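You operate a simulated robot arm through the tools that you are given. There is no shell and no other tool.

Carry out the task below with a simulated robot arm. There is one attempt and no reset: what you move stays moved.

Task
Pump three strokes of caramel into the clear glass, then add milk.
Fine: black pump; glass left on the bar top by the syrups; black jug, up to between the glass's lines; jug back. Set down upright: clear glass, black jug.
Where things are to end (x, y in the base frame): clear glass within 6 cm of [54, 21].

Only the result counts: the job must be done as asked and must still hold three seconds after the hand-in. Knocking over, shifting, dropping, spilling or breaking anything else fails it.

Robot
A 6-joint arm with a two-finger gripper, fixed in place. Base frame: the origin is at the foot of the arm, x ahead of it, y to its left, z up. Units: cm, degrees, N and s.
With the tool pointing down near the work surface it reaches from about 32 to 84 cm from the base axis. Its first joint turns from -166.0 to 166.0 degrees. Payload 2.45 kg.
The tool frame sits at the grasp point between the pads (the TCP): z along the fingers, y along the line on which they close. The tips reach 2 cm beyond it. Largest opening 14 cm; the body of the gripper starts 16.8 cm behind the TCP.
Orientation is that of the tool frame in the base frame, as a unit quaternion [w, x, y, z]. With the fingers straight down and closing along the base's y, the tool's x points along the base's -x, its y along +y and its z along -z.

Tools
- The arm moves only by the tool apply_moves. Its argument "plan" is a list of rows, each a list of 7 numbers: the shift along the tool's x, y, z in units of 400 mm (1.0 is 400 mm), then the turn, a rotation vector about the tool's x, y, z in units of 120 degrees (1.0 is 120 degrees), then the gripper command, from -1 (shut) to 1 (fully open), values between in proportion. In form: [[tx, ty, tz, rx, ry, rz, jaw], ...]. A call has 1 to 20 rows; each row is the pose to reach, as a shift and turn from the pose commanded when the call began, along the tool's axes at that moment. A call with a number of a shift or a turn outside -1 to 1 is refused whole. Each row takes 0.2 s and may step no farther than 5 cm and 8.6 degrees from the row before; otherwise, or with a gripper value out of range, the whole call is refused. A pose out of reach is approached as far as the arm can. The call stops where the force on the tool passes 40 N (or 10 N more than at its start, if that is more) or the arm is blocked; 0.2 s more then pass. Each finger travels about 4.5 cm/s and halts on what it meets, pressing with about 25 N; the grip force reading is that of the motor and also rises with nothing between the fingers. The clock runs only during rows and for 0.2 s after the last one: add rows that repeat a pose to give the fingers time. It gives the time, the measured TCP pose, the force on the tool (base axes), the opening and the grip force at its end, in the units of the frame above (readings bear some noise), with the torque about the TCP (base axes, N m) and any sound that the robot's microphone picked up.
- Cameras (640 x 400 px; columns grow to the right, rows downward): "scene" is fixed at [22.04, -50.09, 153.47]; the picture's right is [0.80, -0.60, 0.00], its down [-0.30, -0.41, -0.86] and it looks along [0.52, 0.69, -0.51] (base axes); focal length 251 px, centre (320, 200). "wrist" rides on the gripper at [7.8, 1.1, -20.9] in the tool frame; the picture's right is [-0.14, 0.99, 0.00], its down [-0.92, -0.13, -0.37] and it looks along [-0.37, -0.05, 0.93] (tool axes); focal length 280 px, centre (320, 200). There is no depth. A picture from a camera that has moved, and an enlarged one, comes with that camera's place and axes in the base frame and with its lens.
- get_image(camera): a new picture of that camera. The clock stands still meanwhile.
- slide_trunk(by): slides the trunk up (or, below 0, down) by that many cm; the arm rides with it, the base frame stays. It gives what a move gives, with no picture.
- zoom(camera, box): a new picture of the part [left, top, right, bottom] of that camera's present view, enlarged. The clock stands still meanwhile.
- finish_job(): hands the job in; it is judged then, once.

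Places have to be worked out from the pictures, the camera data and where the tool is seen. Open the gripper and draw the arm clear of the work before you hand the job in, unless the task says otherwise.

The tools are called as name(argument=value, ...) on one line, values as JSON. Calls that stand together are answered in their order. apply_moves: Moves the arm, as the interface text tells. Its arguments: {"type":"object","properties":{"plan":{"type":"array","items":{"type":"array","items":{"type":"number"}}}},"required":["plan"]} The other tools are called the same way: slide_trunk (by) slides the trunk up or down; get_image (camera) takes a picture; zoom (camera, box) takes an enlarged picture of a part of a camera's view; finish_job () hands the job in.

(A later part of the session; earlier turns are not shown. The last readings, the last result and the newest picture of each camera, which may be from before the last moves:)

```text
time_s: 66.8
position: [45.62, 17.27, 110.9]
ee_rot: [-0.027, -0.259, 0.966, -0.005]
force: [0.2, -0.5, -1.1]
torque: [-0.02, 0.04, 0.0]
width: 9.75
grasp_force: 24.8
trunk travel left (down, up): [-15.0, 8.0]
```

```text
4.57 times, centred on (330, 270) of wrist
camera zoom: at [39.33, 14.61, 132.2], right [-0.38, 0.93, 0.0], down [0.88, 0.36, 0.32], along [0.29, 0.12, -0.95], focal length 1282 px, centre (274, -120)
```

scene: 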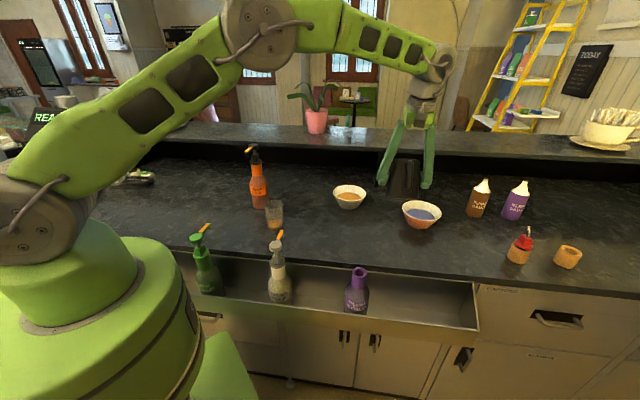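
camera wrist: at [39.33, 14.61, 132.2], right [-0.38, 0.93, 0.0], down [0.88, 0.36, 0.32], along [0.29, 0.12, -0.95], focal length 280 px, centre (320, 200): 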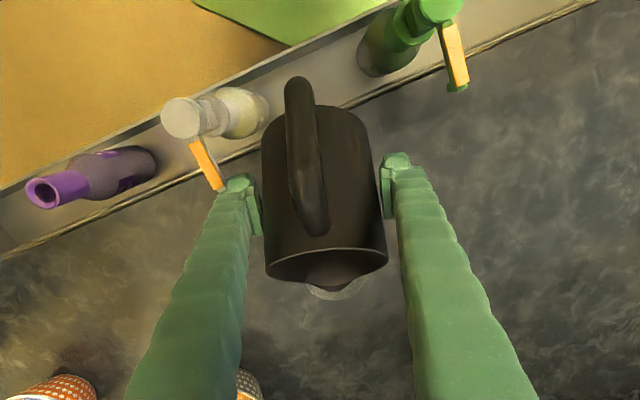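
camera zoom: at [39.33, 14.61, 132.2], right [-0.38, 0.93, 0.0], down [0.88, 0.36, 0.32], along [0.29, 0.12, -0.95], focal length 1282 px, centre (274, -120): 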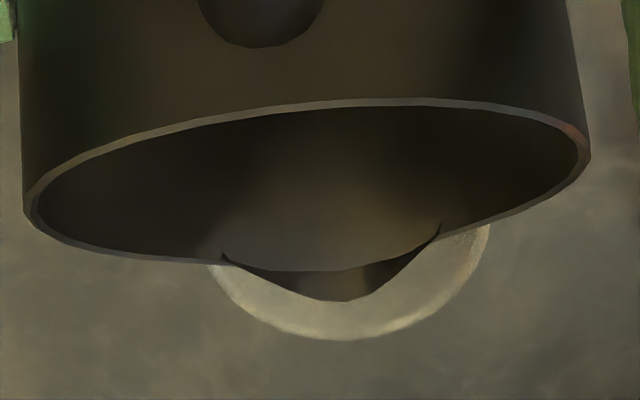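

No milk near the lip yet. I tilt 3° more and hold.

apply_moves(plan=[[0, 0, 0, 0, 0.0125, 0, 0.0], [0, 0, 0, 0, 0.025, 0, 0.0], [0, 0, 0, 0, 0.025, 0, 0.0]])

zoom(camera="wrist", box=[260, 230, 400, 310])

zoom(camera="scene", box=[250, 170, 310, 235])

```text
time_s: 67.6
position: [45.77, 17.13, 110.95]
ee_rot: [-0.052, -0.258, 0.965, -0.01]
force: [0.3, -0.5, 0.0]
torque: [-0.01, -0.02, 0.01]
width: 9.73
grasp_force: 25.1
trunk travel left (down, up): [-15.0, 8.0]
```

```text
4.57 times, centred on (330, 270) of wrist
camera zoom: at [40.33, 15.23, 132.52], right [-0.38, 0.93, -0.01], down [0.89, 0.37, 0.27], along [0.25, 0.09, -0.96], focal length 1282 px, centre (274, -120)
```

zoom: 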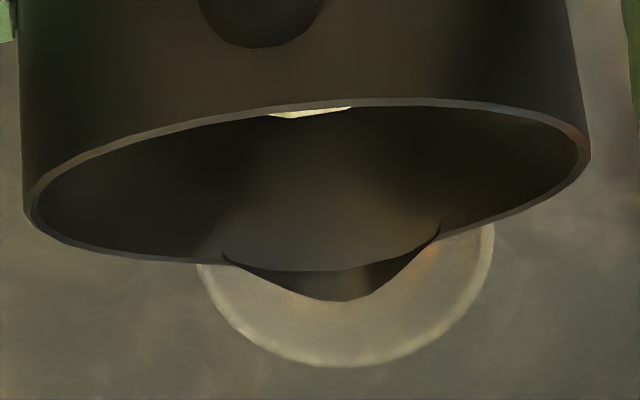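

```text
6.15 times, centred on (280, 202) of scene
camera zoom: at [22.04, -50.09, 153.47], right [0.8, -0.6, 0.0], down [-0.3, -0.41, -0.86], along [0.52, 0.69, -0.51], focal length 1544 px, centre (566, 185)
```

zoom: 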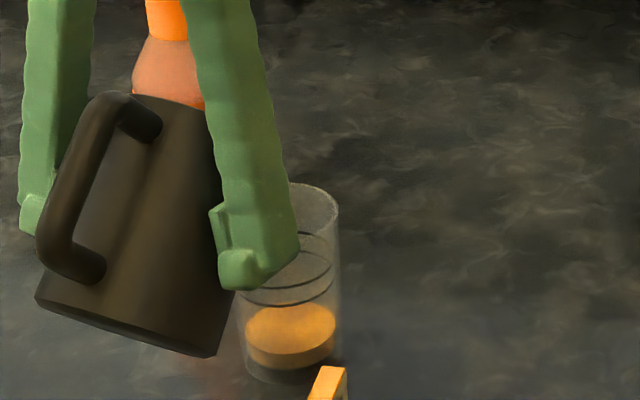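

Milk is just coming into view inside the jug. I tilt 3° more.

apply_moves(plan=[[0, 0, 0, 0, 0.0125, 0, 0.0], [0, 0, 0, 0, 0.025, 0, 0.0], [0, 0, 0, 0, 0.025, 0, 0.0]])

zoom(camera="wrist", box=[260, 230, 400, 310])

```text
time_s: 68.4
position: [45.73, 17.19, 110.85]
ee_rot: [-0.078, -0.259, 0.963, -0.019]
force: [-0.1, 0.0, -1.6]
torque: [0.0, -0.01, -0.03]
width: 9.71
grasp_force: 26.0
trunk travel left (down, up): [-15.0, 8.0]
```

```text
4.57 times, centred on (330, 270) of wrist
camera zoom: at [41.33, 15.74, 132.77], right [-0.38, 0.93, -0.02], down [0.9, 0.37, 0.22], along [0.21, 0.07, -0.98], focal length 1282 px, centre (274, -120)
```

zoom: 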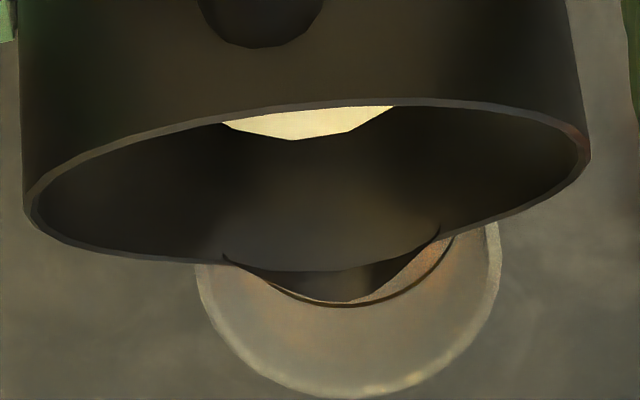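

Milk edge advances slowly toward the lip (v≈139 of about 270). Another 3°.

apply_moves(plan=[[0, 0, 0, 0, 0.0125, 0, 0.0], [0, 0, 0, 0, 0.025, 0, 0.0], [0, 0, 0, 0, 0.025, 0, 0.0]])

zoom(camera="wrist", box=[260, 230, 400, 310])

```text
time_s: 69.2
position: [45.71, 17.19, 110.86]
ee_rot: [-0.103, -0.258, 0.96, -0.025]
force: [-0.6, -0.1, -1.5]
torque: [-0.01, -0.04, 0.05]
width: 9.7
grasp_force: 25.4
trunk travel left (down, up): [-15.0, 8.0]
```

```text
4.57 times, centred on (330, 270) of wrist
camera zoom: at [42.34, 16.35, 133.01], right [-0.38, 0.93, -0.02], down [0.91, 0.38, 0.17], along [0.16, 0.04, -0.99], focal length 1282 px, centre (274, -120)
```

zoom: 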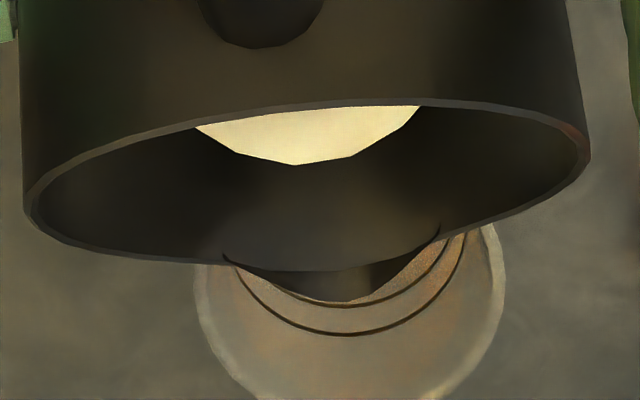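

Tilt is ~52° and the milk edge still needs to rise; more tilt than expected is needed, which lowers the lip. I raise the TCP 1.5 cm and shift 1 cm forward while tilting 3° more.

apply_moves(plan=[[-0.0055, 0, -0.014, 0, 0, 0, 0.0], [-0.011, 0, -0.028, 0, 0, 0, 0.0], [-0.0164, 0, -0.042, 0, 0.0125, 0, 0.0], [-0.0164, 0, -0.042, 0, 0.025, 0, 0.0], [-0.0164, 0, -0.042, 0, 0.025, 0, 0.0]])

zoom(camera="wrist", box=[260, 230, 400, 310])

zoom(camera="scene", box=[250, 170, 310, 235])

```text
time_s: 70.4
position: [46.66, 17.68, 112.35]
ee_rot: [-0.127, -0.257, 0.957, -0.032]
force: [-0.4, -0.1, -2.2]
torque: [-0.01, 0.0, 0.01]
width: 9.75
grasp_force: 25.3
trunk travel left (down, up): [-15.0, 8.0]
```

```text
4.57 times, centred on (330, 270) of wrist
camera zoom: at [44.22, 17.39, 134.63], right [-0.38, 0.92, -0.03], down [0.92, 0.38, 0.12], along [0.12, 0.02, -0.99], focal length 1282 px, centre (274, -120)
```

zoom: 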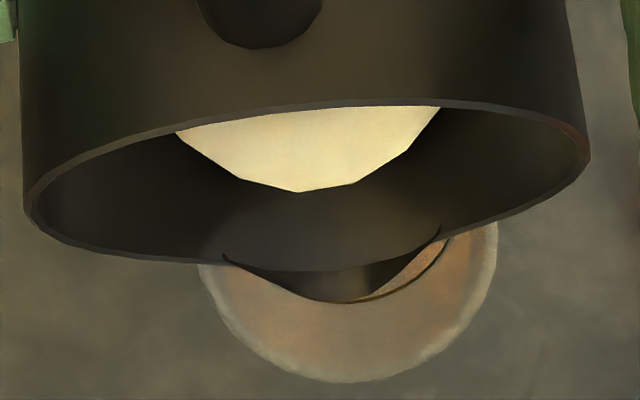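

```text
6.15 times, centred on (280, 202) of scene
camera zoom: at [22.04, -50.09, 153.47], right [0.8, -0.6, 0.0], down [-0.3, -0.41, -0.86], along [0.52, 0.69, -0.51], focal length 1544 px, centre (566, 185)
```

zoom: 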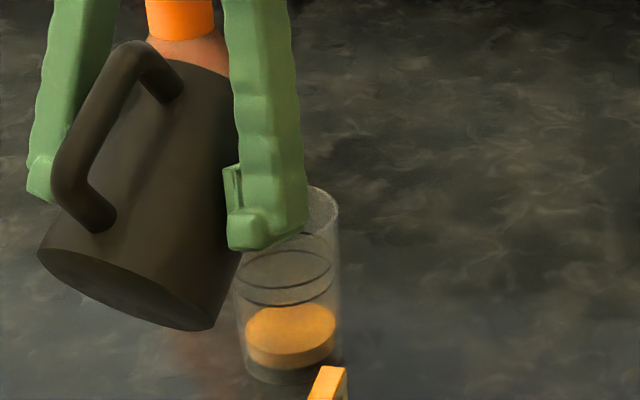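

Milk edge at v≈191 (tilt ~55°). I tilt 4° more.

apply_moves(plan=[[0, 0, 0, 0, 0.0125, 0, 0.0], [0, 0, 0, 0, 0.025, 0, 0.0], [0, 0, 0, 0, 0.0333, 0, 0.0], [0, 0, 0, 0, 0.0333, 0, 0.0]])

zoom(camera="wrist", box=[260, 230, 400, 310])

```text
time_s: 71.4
position: [46.53, 17.73, 112.34]
ee_rot: [-0.161, -0.256, 0.952, -0.041]
force: [-0.1, 0.3, -2.2]
torque: [0.02, -0.01, 0.02]
width: 9.73
grasp_force: 24.9
trunk travel left (down, up): [-15.0, 8.0]
```

```text
4.57 times, centred on (330, 270) of wrist
camera zoom: at [45.52, 18.2, 134.68], right [-0.38, 0.92, -0.04], down [0.92, 0.38, 0.05], along [0.06, -0.02, -1.0], focal length 1282 px, centre (274, -120)
```

zoom: 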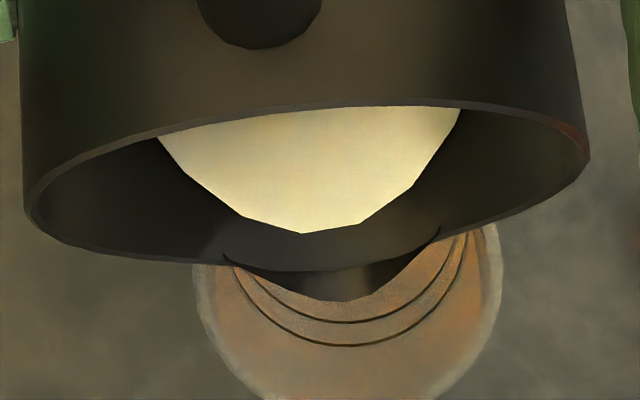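

Milk edge at v≈233, tilt ~59°. I add 2° and hold a little, then look both at the mouth and the glass.

apply_moves(plan=[[0, 0, 0, 0, 0.0083, 0, 0.0], [0, 0, 0, 0, 0.0167, 0, 0.0], [0, 0, 0, 0, 0.0167, 0, 0.0]])

zoom(camera="wrist", box=[260, 230, 400, 310])

zoom(camera="scene", box=[250, 170, 310, 235])

```text
time_s: 72.2
position: [46.62, 17.65, 112.25]
ee_rot: [-0.178, -0.255, 0.949, -0.045]
force: [0.5, -0.3, -1.2]
torque: [0.02, -0.02, -0.02]
width: 9.72
grasp_force: 24.9
trunk travel left (down, up): [-15.0, 8.0]
```

```text
4.57 times, centred on (330, 270) of wrist
camera zoom: at [46.19, 18.6, 134.66], right [-0.38, 0.92, -0.04], down [0.92, 0.39, 0.01], along [0.03, -0.04, -1.0], focal length 1282 px, centre (274, -120)
```

zoom: 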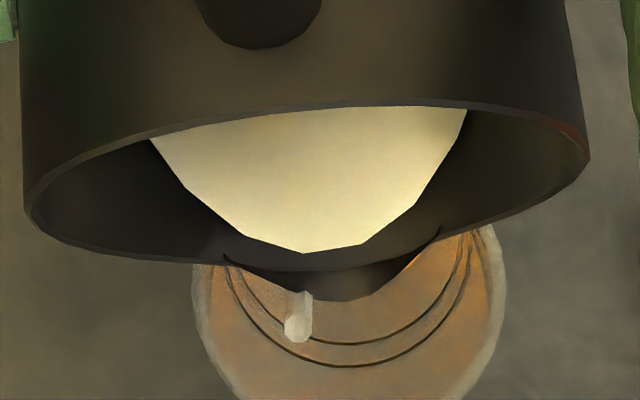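

```text
6.15 times, centred on (280, 202) of scene
camera zoom: at [22.04, -50.09, 153.47], right [0.8, -0.6, 0.0], down [-0.3, -0.41, -0.86], along [0.52, 0.69, -0.51], focal length 1544 px, centre (566, 185)
```

zoom: 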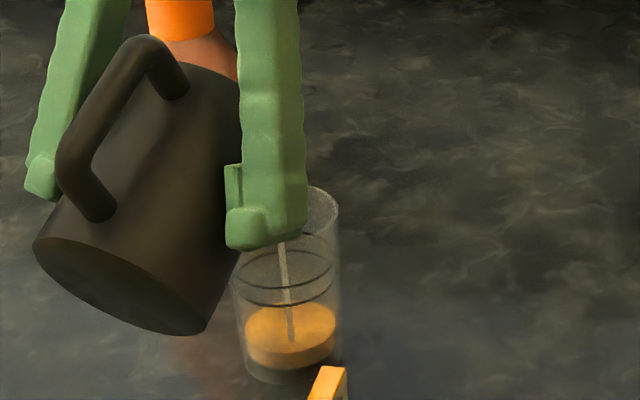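

Milk has begun to flow in a thin stream into the glass. I hold this tilt for a moment and watch.

apply_moves(plan=[[0, 0, 0, 0, 0, 0, 0.0], [0, 0, 0, 0, 0, 0, 0.0], [0, 0, 0, 0, 0, 0, 0.0], [0, 0, 0, 0, 0, 0, 0.0]])

zoom(camera="scene", box=[250, 170, 310, 235])

zoom(camera="wrist", box=[260, 230, 400, 310])

```text
time_s: 73.2
position: [46.6, 17.71, 112.22]
ee_rot: [-0.177, -0.256, 0.949, -0.045]
force: [0.2, 0.0, -0.8]
torque: [0.02, 0.01, 0.02]
width: 9.69
grasp_force: 24.8
trunk travel left (down, up): [-15.0, 8.0]
```

```text
6.15 times, centred on (280, 202) of scene
camera zoom: at [22.04, -50.09, 153.47], right [0.8, -0.6, 0.0], down [-0.3, -0.41, -0.86], along [0.52, 0.69, -0.51], focal length 1544 px, centre (566, 185)
```

zoom: 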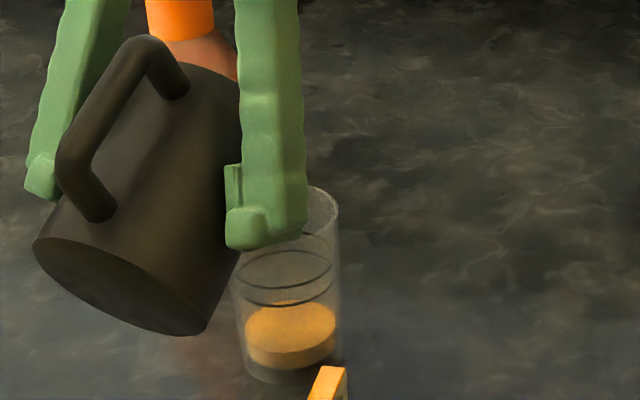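

```text
4.57 times, centred on (330, 270) of wrist
camera zoom: at [46.18, 18.59, 134.66], right [-0.38, 0.92, -0.04], down [0.92, 0.39, 0.01], along [0.03, -0.04, -1.0], focal length 1282 px, centre (274, -120)
```

zoom: 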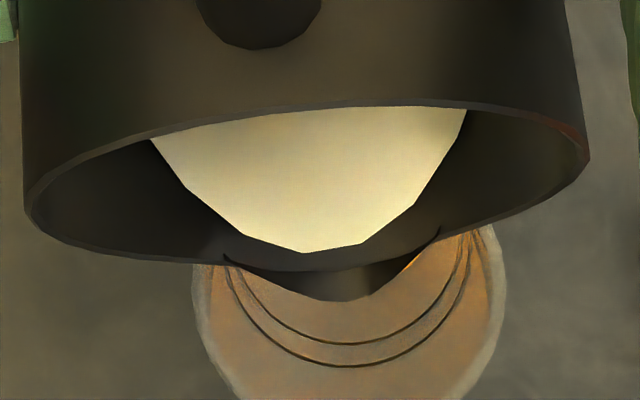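

The stream stopped by itself: milk flows only until its level meets the lip. So I pour in small tilt steps; next +2° (with a slight forward/up shift to keep the lip in place) and hold until it drains.

apply_moves(plan=[[-0.0008, 0, -0.0043, 0, 0.0083, 0, 0.0], [-0.0015, 0, -0.0086, 0, 0.0167, 0, 0.0], [-0.0015, 0, -0.0086, 0, 0.0167, 0, 0.0], [-0.0015, 0, -0.0086, 0, 0.0167, 0, 0.0], [-0.0015, 0, -0.0086, 0, 0.0167, 0, 0.0]])

zoom(camera="scene", box=[250, 170, 310, 235])

zoom(camera="wrist", box=[260, 230, 400, 310])

```text
time_s: 74.4
position: [46.8, 17.81, 112.69]
ee_rot: [-0.195, -0.254, 0.946, -0.05]
force: [-0.1, 0.8, -0.8]
torque: [-0.01, -0.02, 0.01]
width: 9.58
grasp_force: 24.8
trunk travel left (down, up): [-15.0, 8.0]
```

```text
6.15 times, centred on (280, 202) of scene
camera zoom: at [22.04, -50.09, 153.47], right [0.8, -0.6, 0.0], down [-0.3, -0.41, -0.86], along [0.52, 0.69, -0.51], focal length 1544 px, centre (566, 185)
```

zoom: 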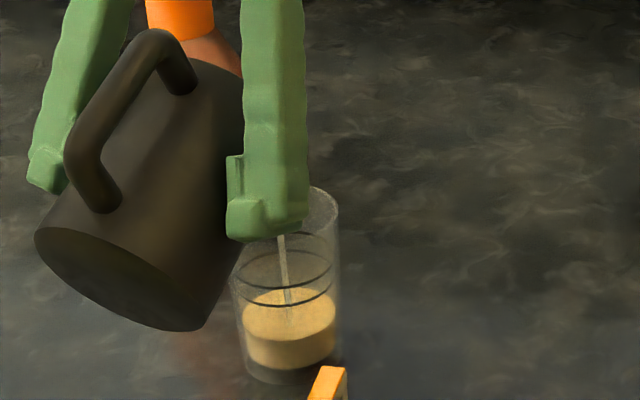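

```text
4.57 times, centred on (330, 270) of wrist
camera zoom: at [47.03, 19.05, 135.01], right [-0.39, 0.92, -0.05], down [0.92, 0.39, -0.02], along [0.0, -0.05, -1.0], focal length 1282 px, centre (274, -120)
```

zoom: 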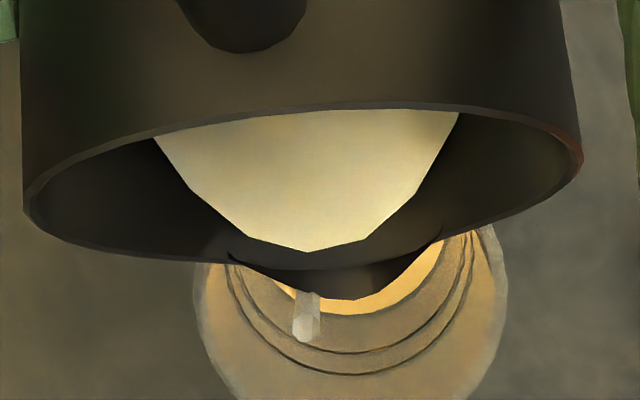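

The level in the glass is rising and the stream still runs. The jug seems to have shifted very slightly in the grip, so I hold and watch both.

apply_moves(plan=[[0, 0, 0, 0, 0, 0, -0.3], [0, 0, 0, 0, 0, 0, -0.3], [0, 0, 0, 0, 0, 0, -0.3]])

zoom(camera="scene", box=[250, 170, 310, 235])

zoom(camera="wrist", box=[220, 100, 420, 310])

```text
time_s: 75.2
position: [46.72, 17.79, 112.71]
ee_rot: [-0.194, -0.254, 0.946, -0.05]
force: [0.1, -0.3, -1.3]
torque: [0.0, -0.03, 0.01]
width: 9.58
grasp_force: 25.5
trunk travel left (down, up): [-15.0, 8.0]
```

```text
6.15 times, centred on (280, 202) of scene
camera zoom: at [22.04, -50.09, 153.47], right [0.8, -0.6, 0.0], down [-0.3, -0.41, -0.86], along [0.52, 0.69, -0.51], focal length 1544 px, centre (566, 185)
```

zoom: 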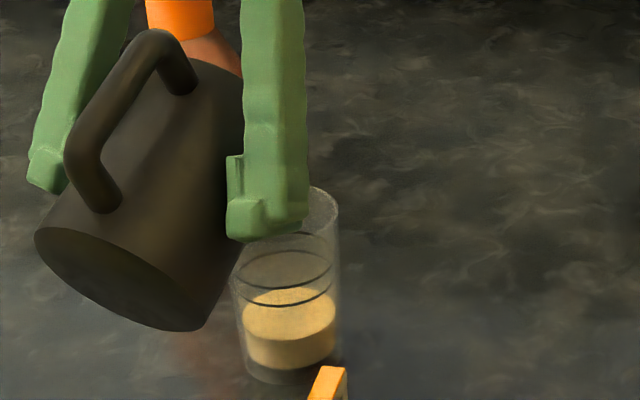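

```text
1.90 times, centred on (320, 205) of wrist
camera zoom: at [47.03, 19.05, 135.01], right [-0.39, 0.92, -0.05], down [0.92, 0.39, -0.02], along [0.0, -0.05, -1.0], focal length 534 px, centre (320, 190)
```

zoom: 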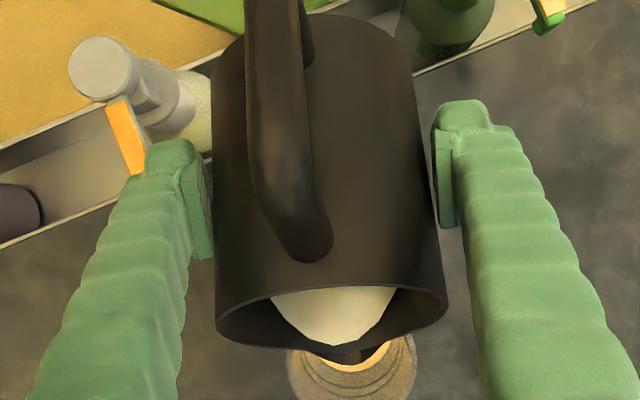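

The stream stopped; milk/caramel now fills part of the glass. I zoom in for the level against the lines.

zoom(camera="scene", box=[255, 195, 300, 235])

```text
10.00 times, centred on (278, 215) of scene
camera zoom: at [22.04, -50.09, 153.47], right [0.8, -0.6, 0.0], down [-0.3, -0.41, -0.86], along [0.52, 0.69, -0.51], focal length 2509 px, centre (745, 50)
```

zoom: 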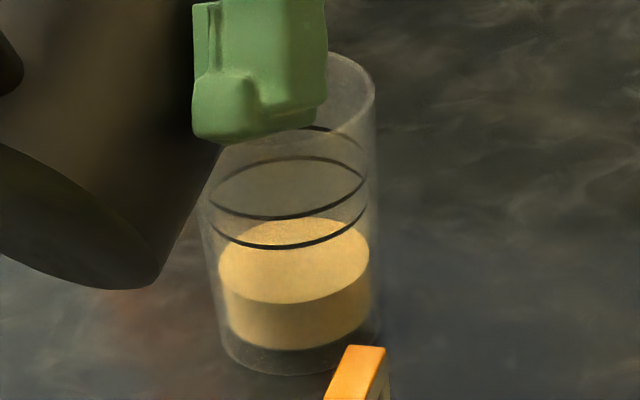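

Level centre is at v≈260; the lines' centres are at 202 (lower) and 173 (upper), so the goal is ≈187. About 72 px to go at roughly 11 px per degree. I tilt 3° more and hold.

apply_moves(plan=[[-0.0006, 0, -0.0043, 0, 0.0083, 0, -0.3], [-0.0012, 0, -0.0087, 0, 0.0167, 0, -0.3], [-0.0018, 0, -0.013, 0, 0.025, 0, -0.3], [-0.0018, 0, -0.013, 0, 0.025, 0, -0.3], [-0.0018, 0, -0.013, 0, 0.025, 0, -0.3], [-0.0018, 0, -0.013, 0, 0.025, 0, -0.3], [-0.0018, 0, -0.013, 0, 0.025, 0, -0.3]])

zoom(camera="scene", box=[255, 195, 300, 235])

zoom(camera="wrist", box=[260, 230, 400, 310])

```text
time_s: 76.8
position: [46.91, 17.88, 113.03]
ee_rot: [-0.218, -0.253, 0.941, -0.056]
force: [0.0, 0.6, -0.3]
torque: [0.03, 0.0, -0.02]
width: 9.57
grasp_force: 25.2
trunk travel left (down, up): [-15.0, 8.0]
```

```text
10.00 times, centred on (278, 215) of scene
camera zoom: at [22.04, -50.09, 153.47], right [0.8, -0.6, 0.0], down [-0.3, -0.41, -0.86], along [0.52, 0.69, -0.51], focal length 2509 px, centre (745, 50)
```

zoom: 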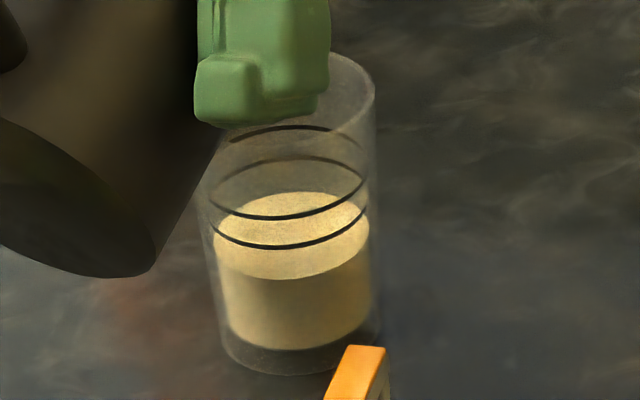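

```text
4.57 times, centred on (330, 270) of wrist
camera zoom: at [48.24, 19.78, 135.29], right [-0.39, 0.92, -0.06], down [0.92, 0.38, -0.07], along [-0.05, -0.08, -1.0], focal length 1282 px, centre (274, -120)
```

zoom: 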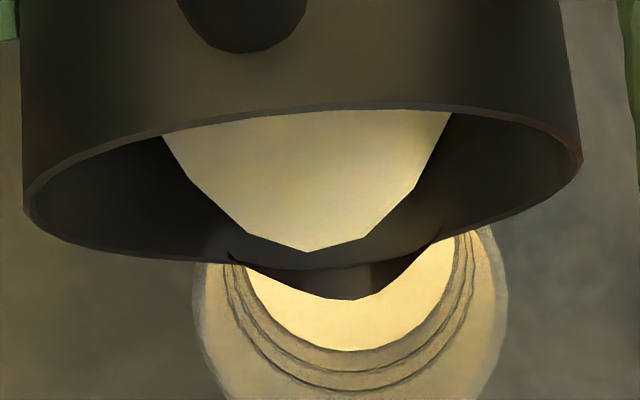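

Level centre now v≈235 and the stream has stopped (≈8.5 px per degree). I tilt another 3° and hold.

apply_moves(plan=[[-0.0006, 0, -0.0045, 0, 0.0083, 0, -0.3], [-0.0012, 0, -0.009, 0, 0.0167, 0, -0.3], [-0.0018, 0, -0.0134, 0, 0.025, 0, -0.3], [-0.0018, 0, -0.0134, 0, 0.025, 0, -0.3], [-0.0018, 0, -0.0134, 0, 0.025, 0, -0.3], [-0.0018, 0, -0.0134, 0, 0.025, 0, -0.3], [-0.0018, 0, -0.0134, 0, 0.025, 0, -0.3]])

zoom(camera="scene", box=[255, 195, 300, 235])

zoom(camera="wrist", box=[260, 230, 400, 310])

```text
time_s: 78.4
position: [47.38, 18.06, 113.51]
ee_rot: [-0.243, -0.252, 0.935, -0.063]
force: [-0.8, 0.2, -0.4]
torque: [-0.01, 0.02, -0.02]
width: 9.56
grasp_force: 25.2
trunk travel left (down, up): [-15.0, 8.0]
```

```text
10.00 times, centred on (278, 215) of scene
camera zoom: at [22.04, -50.09, 153.47], right [0.8, -0.6, 0.0], down [-0.3, -0.41, -0.86], along [0.52, 0.69, -0.51], focal length 2509 px, centre (745, 50)
```

zoom: 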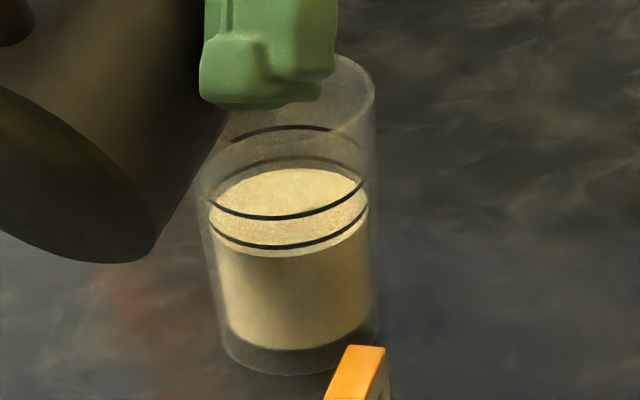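

```text
4.57 times, centred on (330, 270) of wrist
camera zoom: at [49.53, 20.46, 135.61], right [-0.39, 0.92, -0.06], down [0.92, 0.38, -0.13], along [-0.09, -0.11, -0.99], focal length 1282 px, centre (274, -120)
```

zoom: 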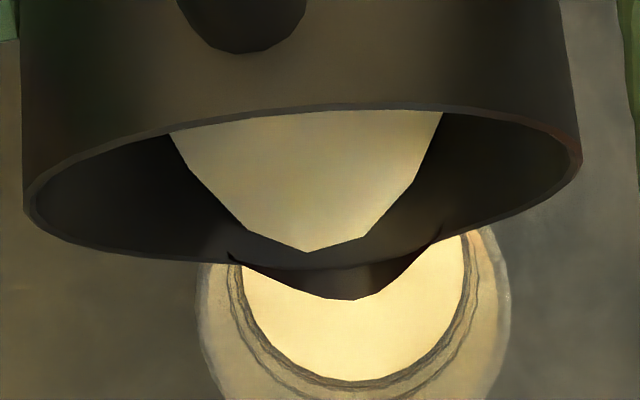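

Level centre v≈212, just below the lower line (202). I add 2.3° and hold.

apply_moves(plan=[[-0.0005, 0, -0.0034, 0, 0.0065, 0, -0.3], [-0.001, 0, -0.0068, 0, 0.013, 0, -0.3], [-0.0014, 0, -0.0102, 0, 0.0192, 0, -0.3], [-0.0014, 0, -0.0102, 0, 0.0192, 0, -0.3], [-0.0014, 0, -0.0102, 0, 0.0192, 0, -0.3], [-0.0014, 0, -0.0102, 0, 0.0192, 0, -0.3], [-0.0014, 0, -0.0102, 0, 0.0192, 0, -0.3]])

zoom(camera="scene", box=[255, 195, 300, 235])

zoom(camera="wrist", box=[260, 230, 400, 310])

```text
time_s: 80.0
position: [47.38, 18.14, 113.93]
ee_rot: [-0.261, -0.25, 0.93, -0.067]
force: [0.0, 0.6, -1.1]
torque: [0.02, -0.01, 0.0]
width: 9.55
grasp_force: 25.2
trunk travel left (down, up): [-15.0, 8.0]
```

```text
10.00 times, centred on (278, 215) of scene
camera zoom: at [22.04, -50.09, 153.47], right [0.8, -0.6, 0.0], down [-0.3, -0.41, -0.86], along [0.52, 0.69, -0.51], focal length 2509 px, centre (745, 50)
```

zoom: 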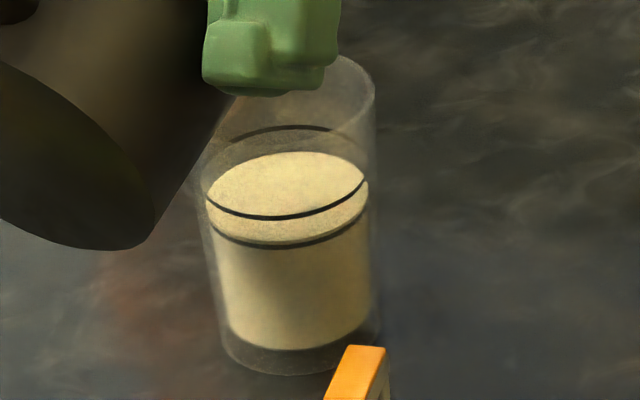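

```text
4.57 times, centred on (330, 270) of wrist
camera zoom: at [50.51, 21.04, 135.83], right [-0.39, 0.92, -0.07], down [0.91, 0.38, -0.17], along [-0.13, -0.13, -0.98], focal length 1282 px, centre (274, -120)
```

zoom: 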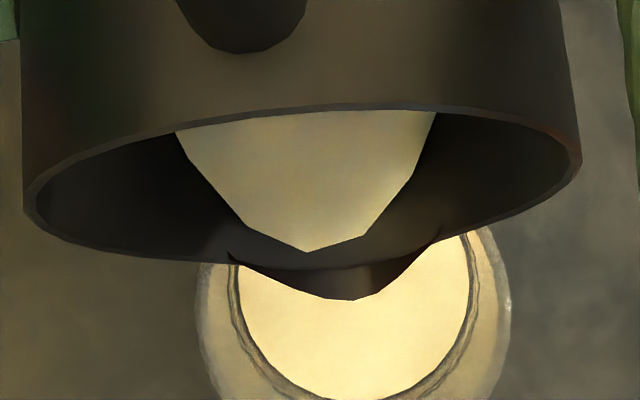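

The surface is now just above the lower line (centre ≈197 vs. goal ≈187). I add 1.2° more and hold.

apply_moves(plan=[[-0.0004, 0, -0.0026, 0, 0.005, 0, -0.3], [-0.0007, 0, -0.0053, 0, 0.01, 0, -0.3], [-0.0007, 0, -0.0053, 0, 0.01, 0, -0.3], [-0.0007, 0, -0.0053, 0, 0.01, 0, -0.3], [-0.0007, 0, -0.0053, 0, 0.01, 0, -0.3], [-0.0007, 0, -0.0053, 0, 0.01, 0, -0.3]])

zoom(camera="scene", box=[255, 195, 300, 235])

zoom(camera="wrist", box=[260, 230, 400, 310])

```text
time_s: 81.4
position: [47.5, 18.21, 113.99]
ee_rot: [-0.271, -0.249, 0.927, -0.071]
force: [0.1, 0.3, -0.9]
torque: [0.0, -0.01, -0.01]
width: 9.52
grasp_force: 25.0
trunk travel left (down, up): [-15.0, 8.0]
```

```text
10.00 times, centred on (278, 215) of scene
camera zoom: at [22.04, -50.09, 153.47], right [0.8, -0.6, 0.0], down [-0.3, -0.41, -0.86], along [0.52, 0.69, -0.51], focal length 2509 px, centre (745, 50)
```

zoom: 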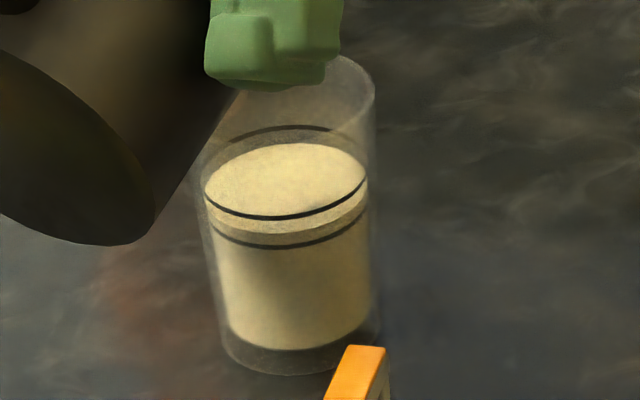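

```text
4.57 times, centred on (330, 270) of wrist
camera zoom: at [51.02, 21.3, 135.88], right [-0.4, 0.92, -0.07], down [0.91, 0.38, -0.19], along [-0.14, -0.14, -0.98], focal length 1282 px, centre (274, -120)
```

zoom: 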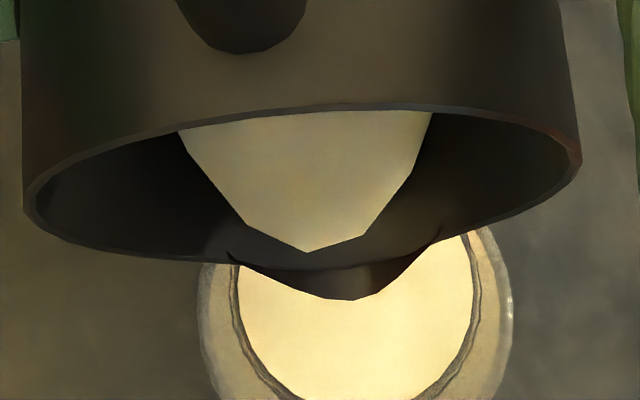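

The surface now sits midway between the two lines (centre ≈188). I tilt the jug back to about 30° while raising it away from the glass.

apply_moves(plan=[[0, 0, 0, 0, -0.03, 0, -0.3], [0.004, 0, -0.006, 0, -0.075, 0, -0.3], [0.014, 0, -0.022, 0, -0.12, 0, -0.3], [0.03, 0, -0.047, 0, -0.165, 0, -0.3], [0.048, 0, -0.075, 0, -0.21, 0, -0.3], [0.068, 0, -0.107, 0, -0.255, 0, -0.3], [0.09, 0, -0.141, 0, -0.3, 0, -0.3], [0.1074, 0, -0.1686, 0, -0.34, 0, -0.3], [0.1074, 0, -0.1686, 0, -0.353, 0, -0.3], [0.1074, 0, -0.1686, 0, -0.353, 0, -0.3]])

zoom(camera="scene", box=[220, 110, 330, 240])

get_image(camera="wrist")

```text
time_s: 83.6
position: [47.52, 18.03, 122.22]
ee_rot: [0.081, -0.257, 0.963, 0.024]
force: [-0.9, 0.6, -0.5]
torque: [0.03, 0.0, 0.01]
width: 9.54
grasp_force: 25.2
trunk travel left (down, up): [-15.0, 8.0]
```

```text
3.08 times, centred on (275, 175) of scene
camera zoom: at [22.04, -50.09, 153.47], right [0.8, -0.6, 0.0], down [-0.3, -0.41, -0.86], along [0.52, 0.69, -0.51], focal length 772 px, centre (458, 277)
```

zoom: 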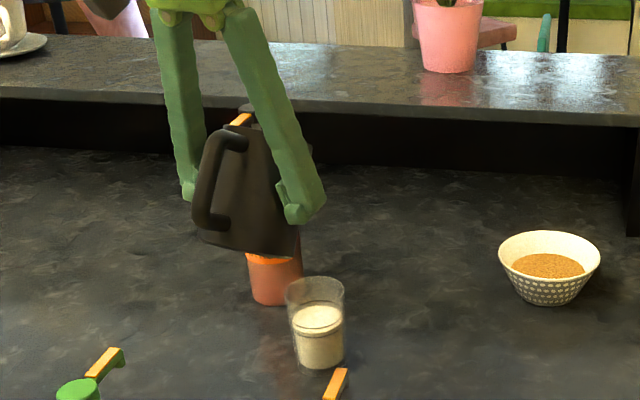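

```text
taken
camera wrist: at [37.22, 13.3, 141.36], right [-0.38, 0.93, 0.03], down [0.8, 0.31, 0.52], along [0.47, 0.22, -0.85], focal length 280 px, centre (320, 200)
```

wrist: 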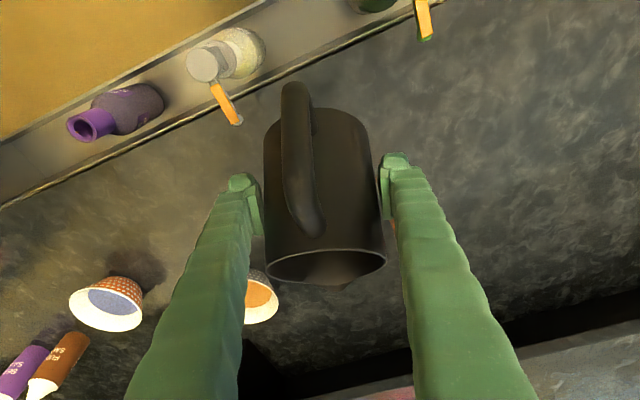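

The glass shows milk between the lines, no spill, and the jug is steady. I carry the jug back: first leg away from the glass at the same height.

apply_moves(plan=[[-0.01, -0.0276, 0.0016, 0, 0, 0, -0.3], [-0.033, -0.0911, 0.0052, 0, 0, 0, -0.3], [-0.056, -0.1546, 0.0088, 0, 0, 0, -0.3], [-0.079, -0.2181, 0.0124, 0, 0, 0, -0.3], [-0.102, -0.282, 0.016, 0, 0, 0, -0.3], [-0.125, -0.3455, 0.0197, 0, 0, 0, -0.3], [-0.144, -0.398, 0.0227, 0, 0, 0, -0.3], [-0.1525, -0.4215, 0.024, 0, 0, 0, -0.3], [-0.1525, -0.4215, 0.024, 0, 0, 0, -0.3]])

zoom(camera="scene", box=[255, 195, 300, 235])

get_image(camera="scene")

```text
time_s: 85.6
position: [61.35, 6.58, 122.18]
ee_rot: [0.081, -0.258, 0.962, 0.025]
force: [-0.1, 0.2, -1.6]
torque: [0.05, 0.01, -0.01]
width: 9.52
grasp_force: 25.1
trunk travel left (down, up): [-15.0, 8.0]
```

```text
10.00 times, centred on (278, 215) of scene
camera zoom: at [22.04, -50.09, 153.47], right [0.8, -0.6, 0.0], down [-0.3, -0.41, -0.86], along [0.52, 0.69, -0.51], focal length 2509 px, centre (745, 50)
```

zoom: 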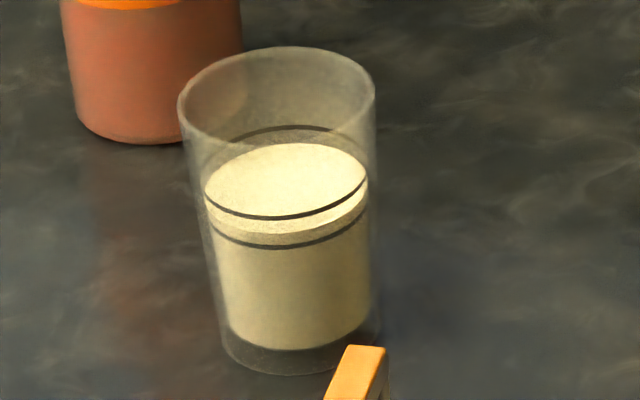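

```text
taken
```

scene: 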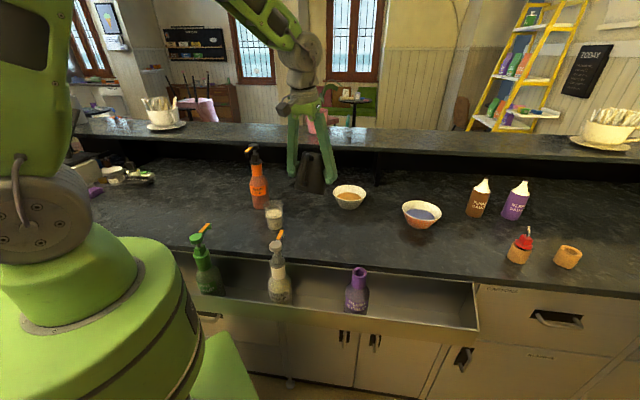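

The drink's level is midway between the lines. Second leg: the jug goes back above its home, yawing back to 44°.

apply_moves(plan=[[-0.0126, -0.0319, 0.0048, -0.001, 0, -0.0057, -0.3], [-0.0377, -0.0958, 0.0143, -0.003, 0.0001, -0.0172, -0.3], [-0.0628, -0.1597, 0.0239, -0.005, 0.0002, -0.0287, -0.3], [-0.088, -0.2235, 0.0334, -0.007, 0.0002, -0.0402, -0.3], [-0.1131, -0.2874, 0.043, -0.009, 0.0003, -0.0517, -0.3], [-0.1382, -0.3512, 0.0525, -0.0109, 0.0004, -0.0631, -0.3], [-0.1634, -0.4151, 0.0621, -0.0129, 0.0005, -0.0746, -0.3], [-0.1885, -0.479, 0.0716, -0.0149, 0.0005, -0.0861, -0.3], [-0.2136, -0.5428, 0.0812, -0.0169, 0.0006, -0.0976, -0.3], [-0.2387, -0.6067, 0.0907, -0.0189, 0.0007, -0.1091, -0.3], [-0.2513, -0.6386, 0.0955, -0.0199, 0.0007, -0.1148, -0.3], [-0.2513, -0.6386, 0.0955, -0.0199, 0.0007, -0.1148, -0.3]])

```text
time_s: 88.2
position: [83.27, -10.18, 119.96]
ee_rot: [0.077, -0.372, 0.924, 0.035]
force: [0.2, -0.4, -0.7]
torque: [0.0, -0.02, 0.02]
width: 9.52
grasp_force: 24.8
trunk travel left (down, up): [-15.0, 8.0]
```

Back above home with the same orientation as before. I tilt the jug upright again (-30°) and look.

apply_moves(plan=[[0, 0, 0, 0, -0.04, 0, -0.3], [0, 0, 0, 0, -0.085, 0, -0.3], [0, 0, 0, 0, -0.13, 0, -0.3], [0, 0, 0, 0, -0.175, 0, -0.3], [0, 0, 0, 0, -0.22, 0, -0.3], [0, 0, 0, 0, -0.25, 0, -0.3], [0, 0, 0, 0, -0.25, 0, -0.3]])

zoom(camera="scene", box=[345, 120, 465, 240])

get_image(camera="wrist")

```text
time_s: 89.8
position: [83.18, -10.21, 119.81]
ee_rot: [0.315, -0.351, 0.872, 0.13]
force: [-1.6, -0.7, -1.2]
torque: [0.01, -0.01, 0.03]
width: 9.51
grasp_force: 25.1
trunk travel left (down, up): [-15.0, 8.0]
```

```text
3.33 times, centred on (405, 180) of scene
camera zoom: at [22.04, -50.09, 153.47], right [0.8, -0.6, 0.0], down [-0.3, -0.41, -0.86], along [0.52, 0.69, -0.51], focal length 836 px, centre (37, 267)
```

zoom: 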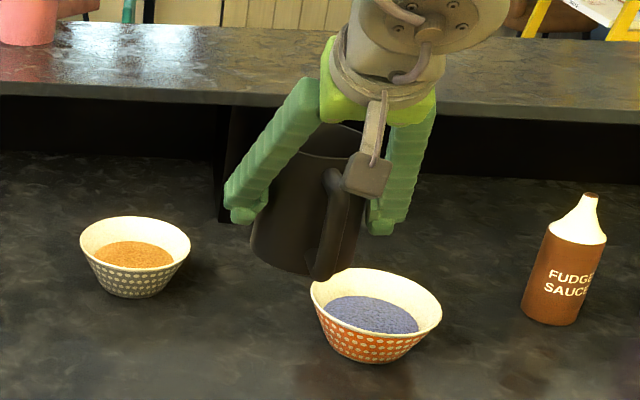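

```text
taken
camera wrist: at [68.53, -22.95, 130.93], right [-0.61, 0.79, 0.09], down [0.43, 0.23, 0.87], along [0.66, 0.57, -0.48], focal length 280 px, centre (320, 200)
```

wrist: 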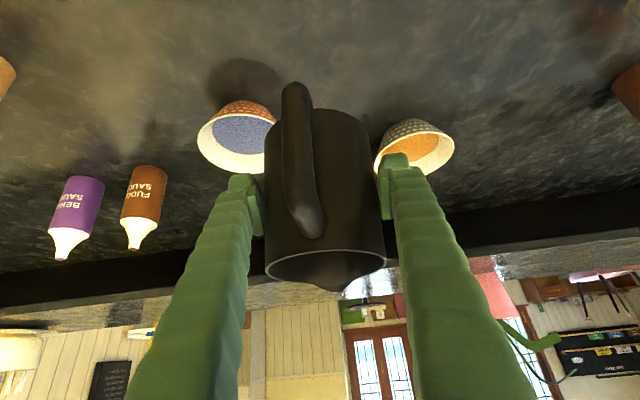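

The jug appears to have slid slightly (≈0.6 cm) in the grip. I zoom to check whether it still hangs upright before setting it down.

zoom(camera="scene", box=[405, 150, 475, 210])

zoom(camera="scene", box=[405, 145, 465, 210])

zoom(camera="wrist", box=[240, 70, 410, 300])

```text
6.67 times, centred on (440, 180) of scene
camera zoom: at [22.04, -50.09, 153.47], right [0.8, -0.6, 0.0], down [-0.3, -0.41, -0.86], along [0.52, 0.69, -0.51], focal length 1672 px, centre (-480, 333)
```

zoom: 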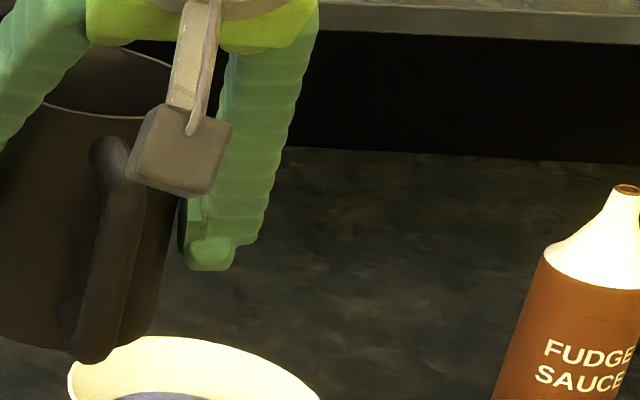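

```text
6.15 times, centred on (435, 178) of scene
camera zoom: at [22.04, -50.09, 153.47], right [0.8, -0.6, 0.0], down [-0.3, -0.41, -0.86], along [0.52, 0.69, -0.51], focal length 1544 px, centre (-388, 338)
```

zoom: 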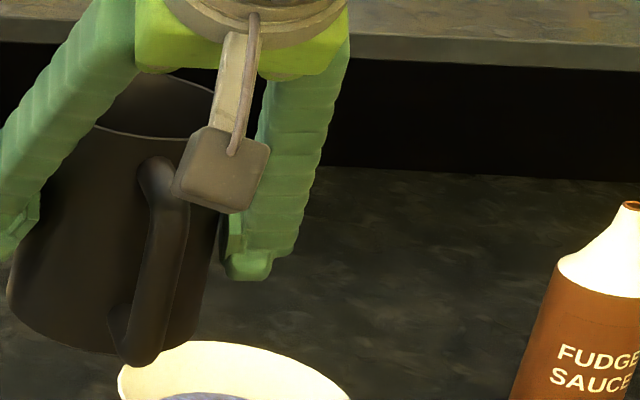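

```text
1.74 times, centred on (325, 185) of wrist
camera zoom: at [68.53, -22.95, 130.93], right [-0.61, 0.79, 0.09], down [0.43, 0.23, 0.87], along [0.66, 0.57, -0.48], focal length 488 px, centre (311, 226)
```

zoom: 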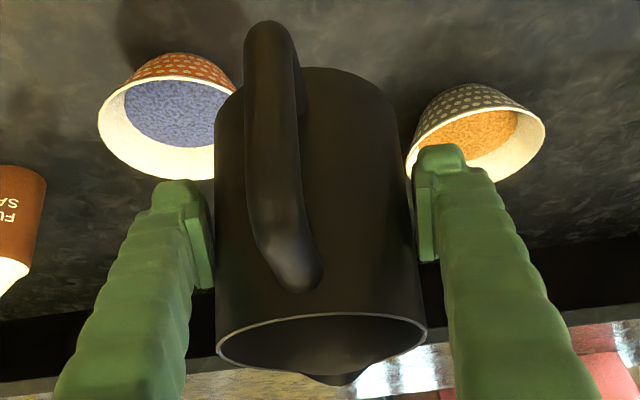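

I take a better centred zoom on the jug body.

zoom(camera="scene", box=[380, 140, 470, 210])

```text
5.71 times, centred on (425, 175) of scene
camera zoom: at [22.04, -50.09, 153.47], right [0.8, -0.6, 0.0], down [-0.3, -0.41, -0.86], along [0.52, 0.69, -0.51], focal length 1434 px, centre (-280, 343)
```

zoom: 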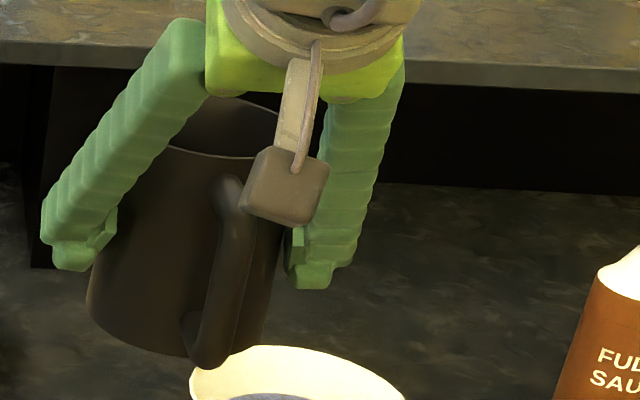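

The jug is within about 2° of upright. I lower it to about z 101.2, compensating the small shift in the grip so it lands on its old spot.

apply_moves(plan=[[0.055, 0.0003, 0.063, 0, 0, 0, -0.3], [0.115, 0.0006, 0.1317, 0, 0, 0, -0.3], [0.175, 0.001, 0.2004, 0, 0, 0, -0.3], [0.23, 0.0013, 0.2634, 0, 0, 0, -0.3], [0.275, 0.0016, 0.3149, 0, 0, 0, -0.3], [0.298, 0.0018, 0.3412, 0, 0, 0, -0.3], [0.3064, 0.0018, 0.3508, 0, 0, 0, -0.3], [0.3064, 0.0018, 0.3508, 0, 0, 0, -0.3]])

zoom(camera="scene", box=[360, 190, 450, 270])

get_image(camera="wrist")

```text
time_s: 91.6
position: [82.89, -10.4, 101.2]
ee_rot: [0.314, -0.352, 0.872, 0.13]
force: [-0.2, 0.9, -2.0]
torque: [0.0, 0.0, 0.0]
width: 9.5
grasp_force: 24.7
trunk travel left (down, up): [-15.0, 8.0]
```

```text
5.00 times, centred on (405, 230) of scene
camera zoom: at [22.04, -50.09, 153.47], right [0.8, -0.6, 0.0], down [-0.3, -0.41, -0.86], along [0.52, 0.69, -0.51], focal length 1254 px, centre (-105, 50)
```

zoom: 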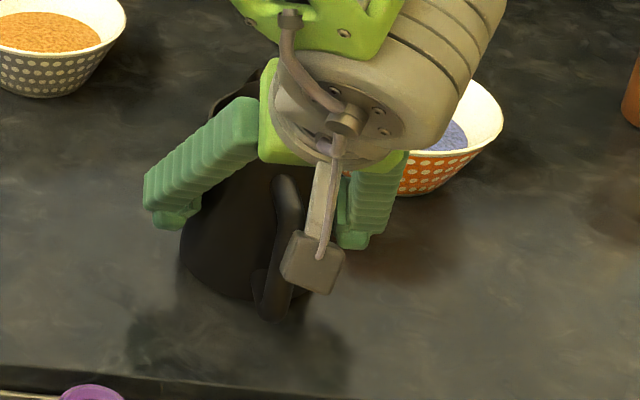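

```text
taken
camera wrist: at [68.13, -23.16, 112.28], right [-0.61, 0.79, 0.09], down [0.43, 0.23, 0.87], along [0.66, 0.57, -0.48], focal length 280 px, centre (320, 200)
```

wrist: 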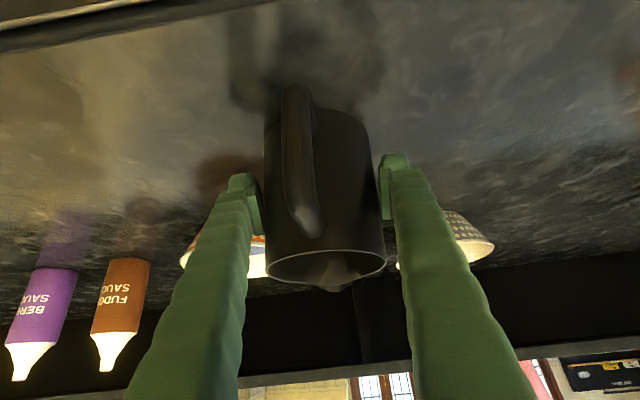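

Very close to the original picture, still ~3-5 mm above the counter. I lower in 1 mm steps.

apply_moves(plan=[[0.0016, 0, 0.0019, 0, 0, 0, -0.3], [0.0032, 0, 0.0038, 0, 0, 0, -0.3], [0.0048, 0, 0.0058, 0, 0, 0, -0.3], [0.0048, 0, 0.0058, 0, 0, 0, -0.3]])

```text
time_s: 92.6
position: [82.8, -10.26, 100.93]
ee_rot: [0.315, -0.351, 0.872, 0.13]
force: [-0.5, 0.6, -1.1]
torque: [0.02, 0.02, -0.03]
width: 9.53
grasp_force: 25.0
trunk travel left (down, up): [-15.0, 8.0]
```

No contact yet; I continue 1 mm at a time.

apply_moves(plan=[[0.0016, 0, 0.0019, 0, 0, 0, -0.3], [0.0032, 0, 0.0038, 0, 0, 0, -0.3], [0.0048, 0, 0.0058, 0, 0, 0, -0.3], [0.0048, 0, 0.0058, 0, 0, 0, -0.3]])

```text
time_s: 93.6
position: [82.79, -10.32, 100.78]
ee_rot: [0.315, -0.351, 0.872, 0.13]
force: [0.0, 1.9, 11.3]
torque: [-0.24, -0.44, 0.07]
width: 9.48
grasp_force: 25.1
trunk travel left (down, up): [-15.0, 8.0]
```

Contact (11 N). I open the gripper gradually to let the jug settle flat.

apply_moves(plan=[[0, 0, 0, 0, 0, 0, 0.3], [0, 0, 0, 0, 0, 0, 0.38], [0, 0, 0, 0, 0, 0, 0.45], [0, 0, 0, 0, 0, 0, 0.6], [0, 0, 0, 0, 0, 0, 0.8], [0, 0, 0, 0, 0, 0, 1], [0, 0, 0, 0, 0, 0, 1], [0, 0, 0, 0, 0, 0, 1]])

get_image(camera="wrist")

zoom(camera="scene", box=[360, 190, 450, 270])

```text
time_s: 95.4
position: [82.78, -10.34, 100.69]
ee_rot: [0.315, -0.351, 0.872, 0.13]
force: [-0.6, 0.1, 0.0]
torque: [0.02, 0.01, 0.0]
width: 14.01
grasp_force: 0.0
trunk travel left (down, up): [-15.0, 8.0]
```

```text
taken
camera wrist: at [68.09, -23.15, 111.76], right [-0.61, 0.79, 0.09], down [0.43, 0.23, 0.87], along [0.66, 0.57, -0.48], focal length 280 px, centre (320, 200)
```

wrist: 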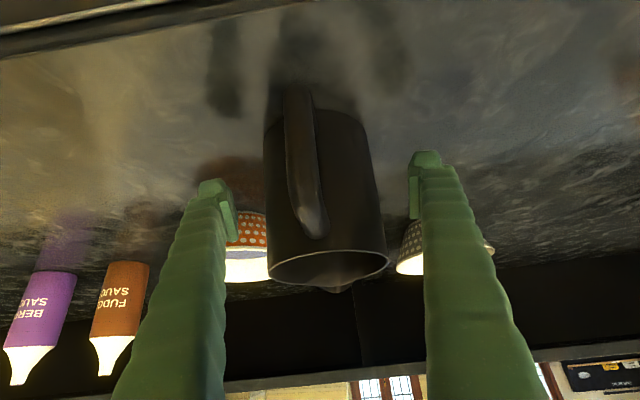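

```text
5.00 times, centred on (405, 230) of scene
camera zoom: at [22.04, -50.09, 153.47], right [0.8, -0.6, 0.0], down [-0.3, -0.41, -0.86], along [0.52, 0.69, -0.51], focal length 1254 px, centre (-105, 50)
```

zoom: 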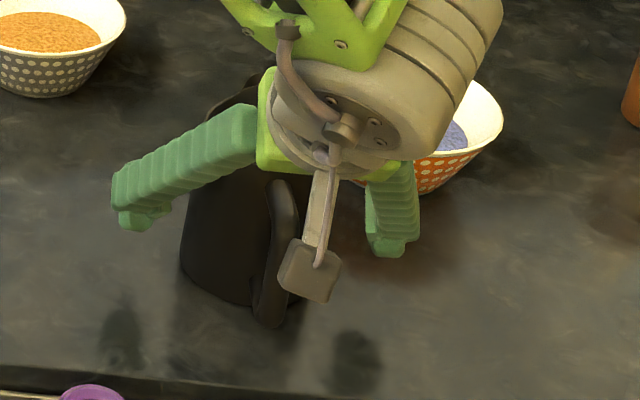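

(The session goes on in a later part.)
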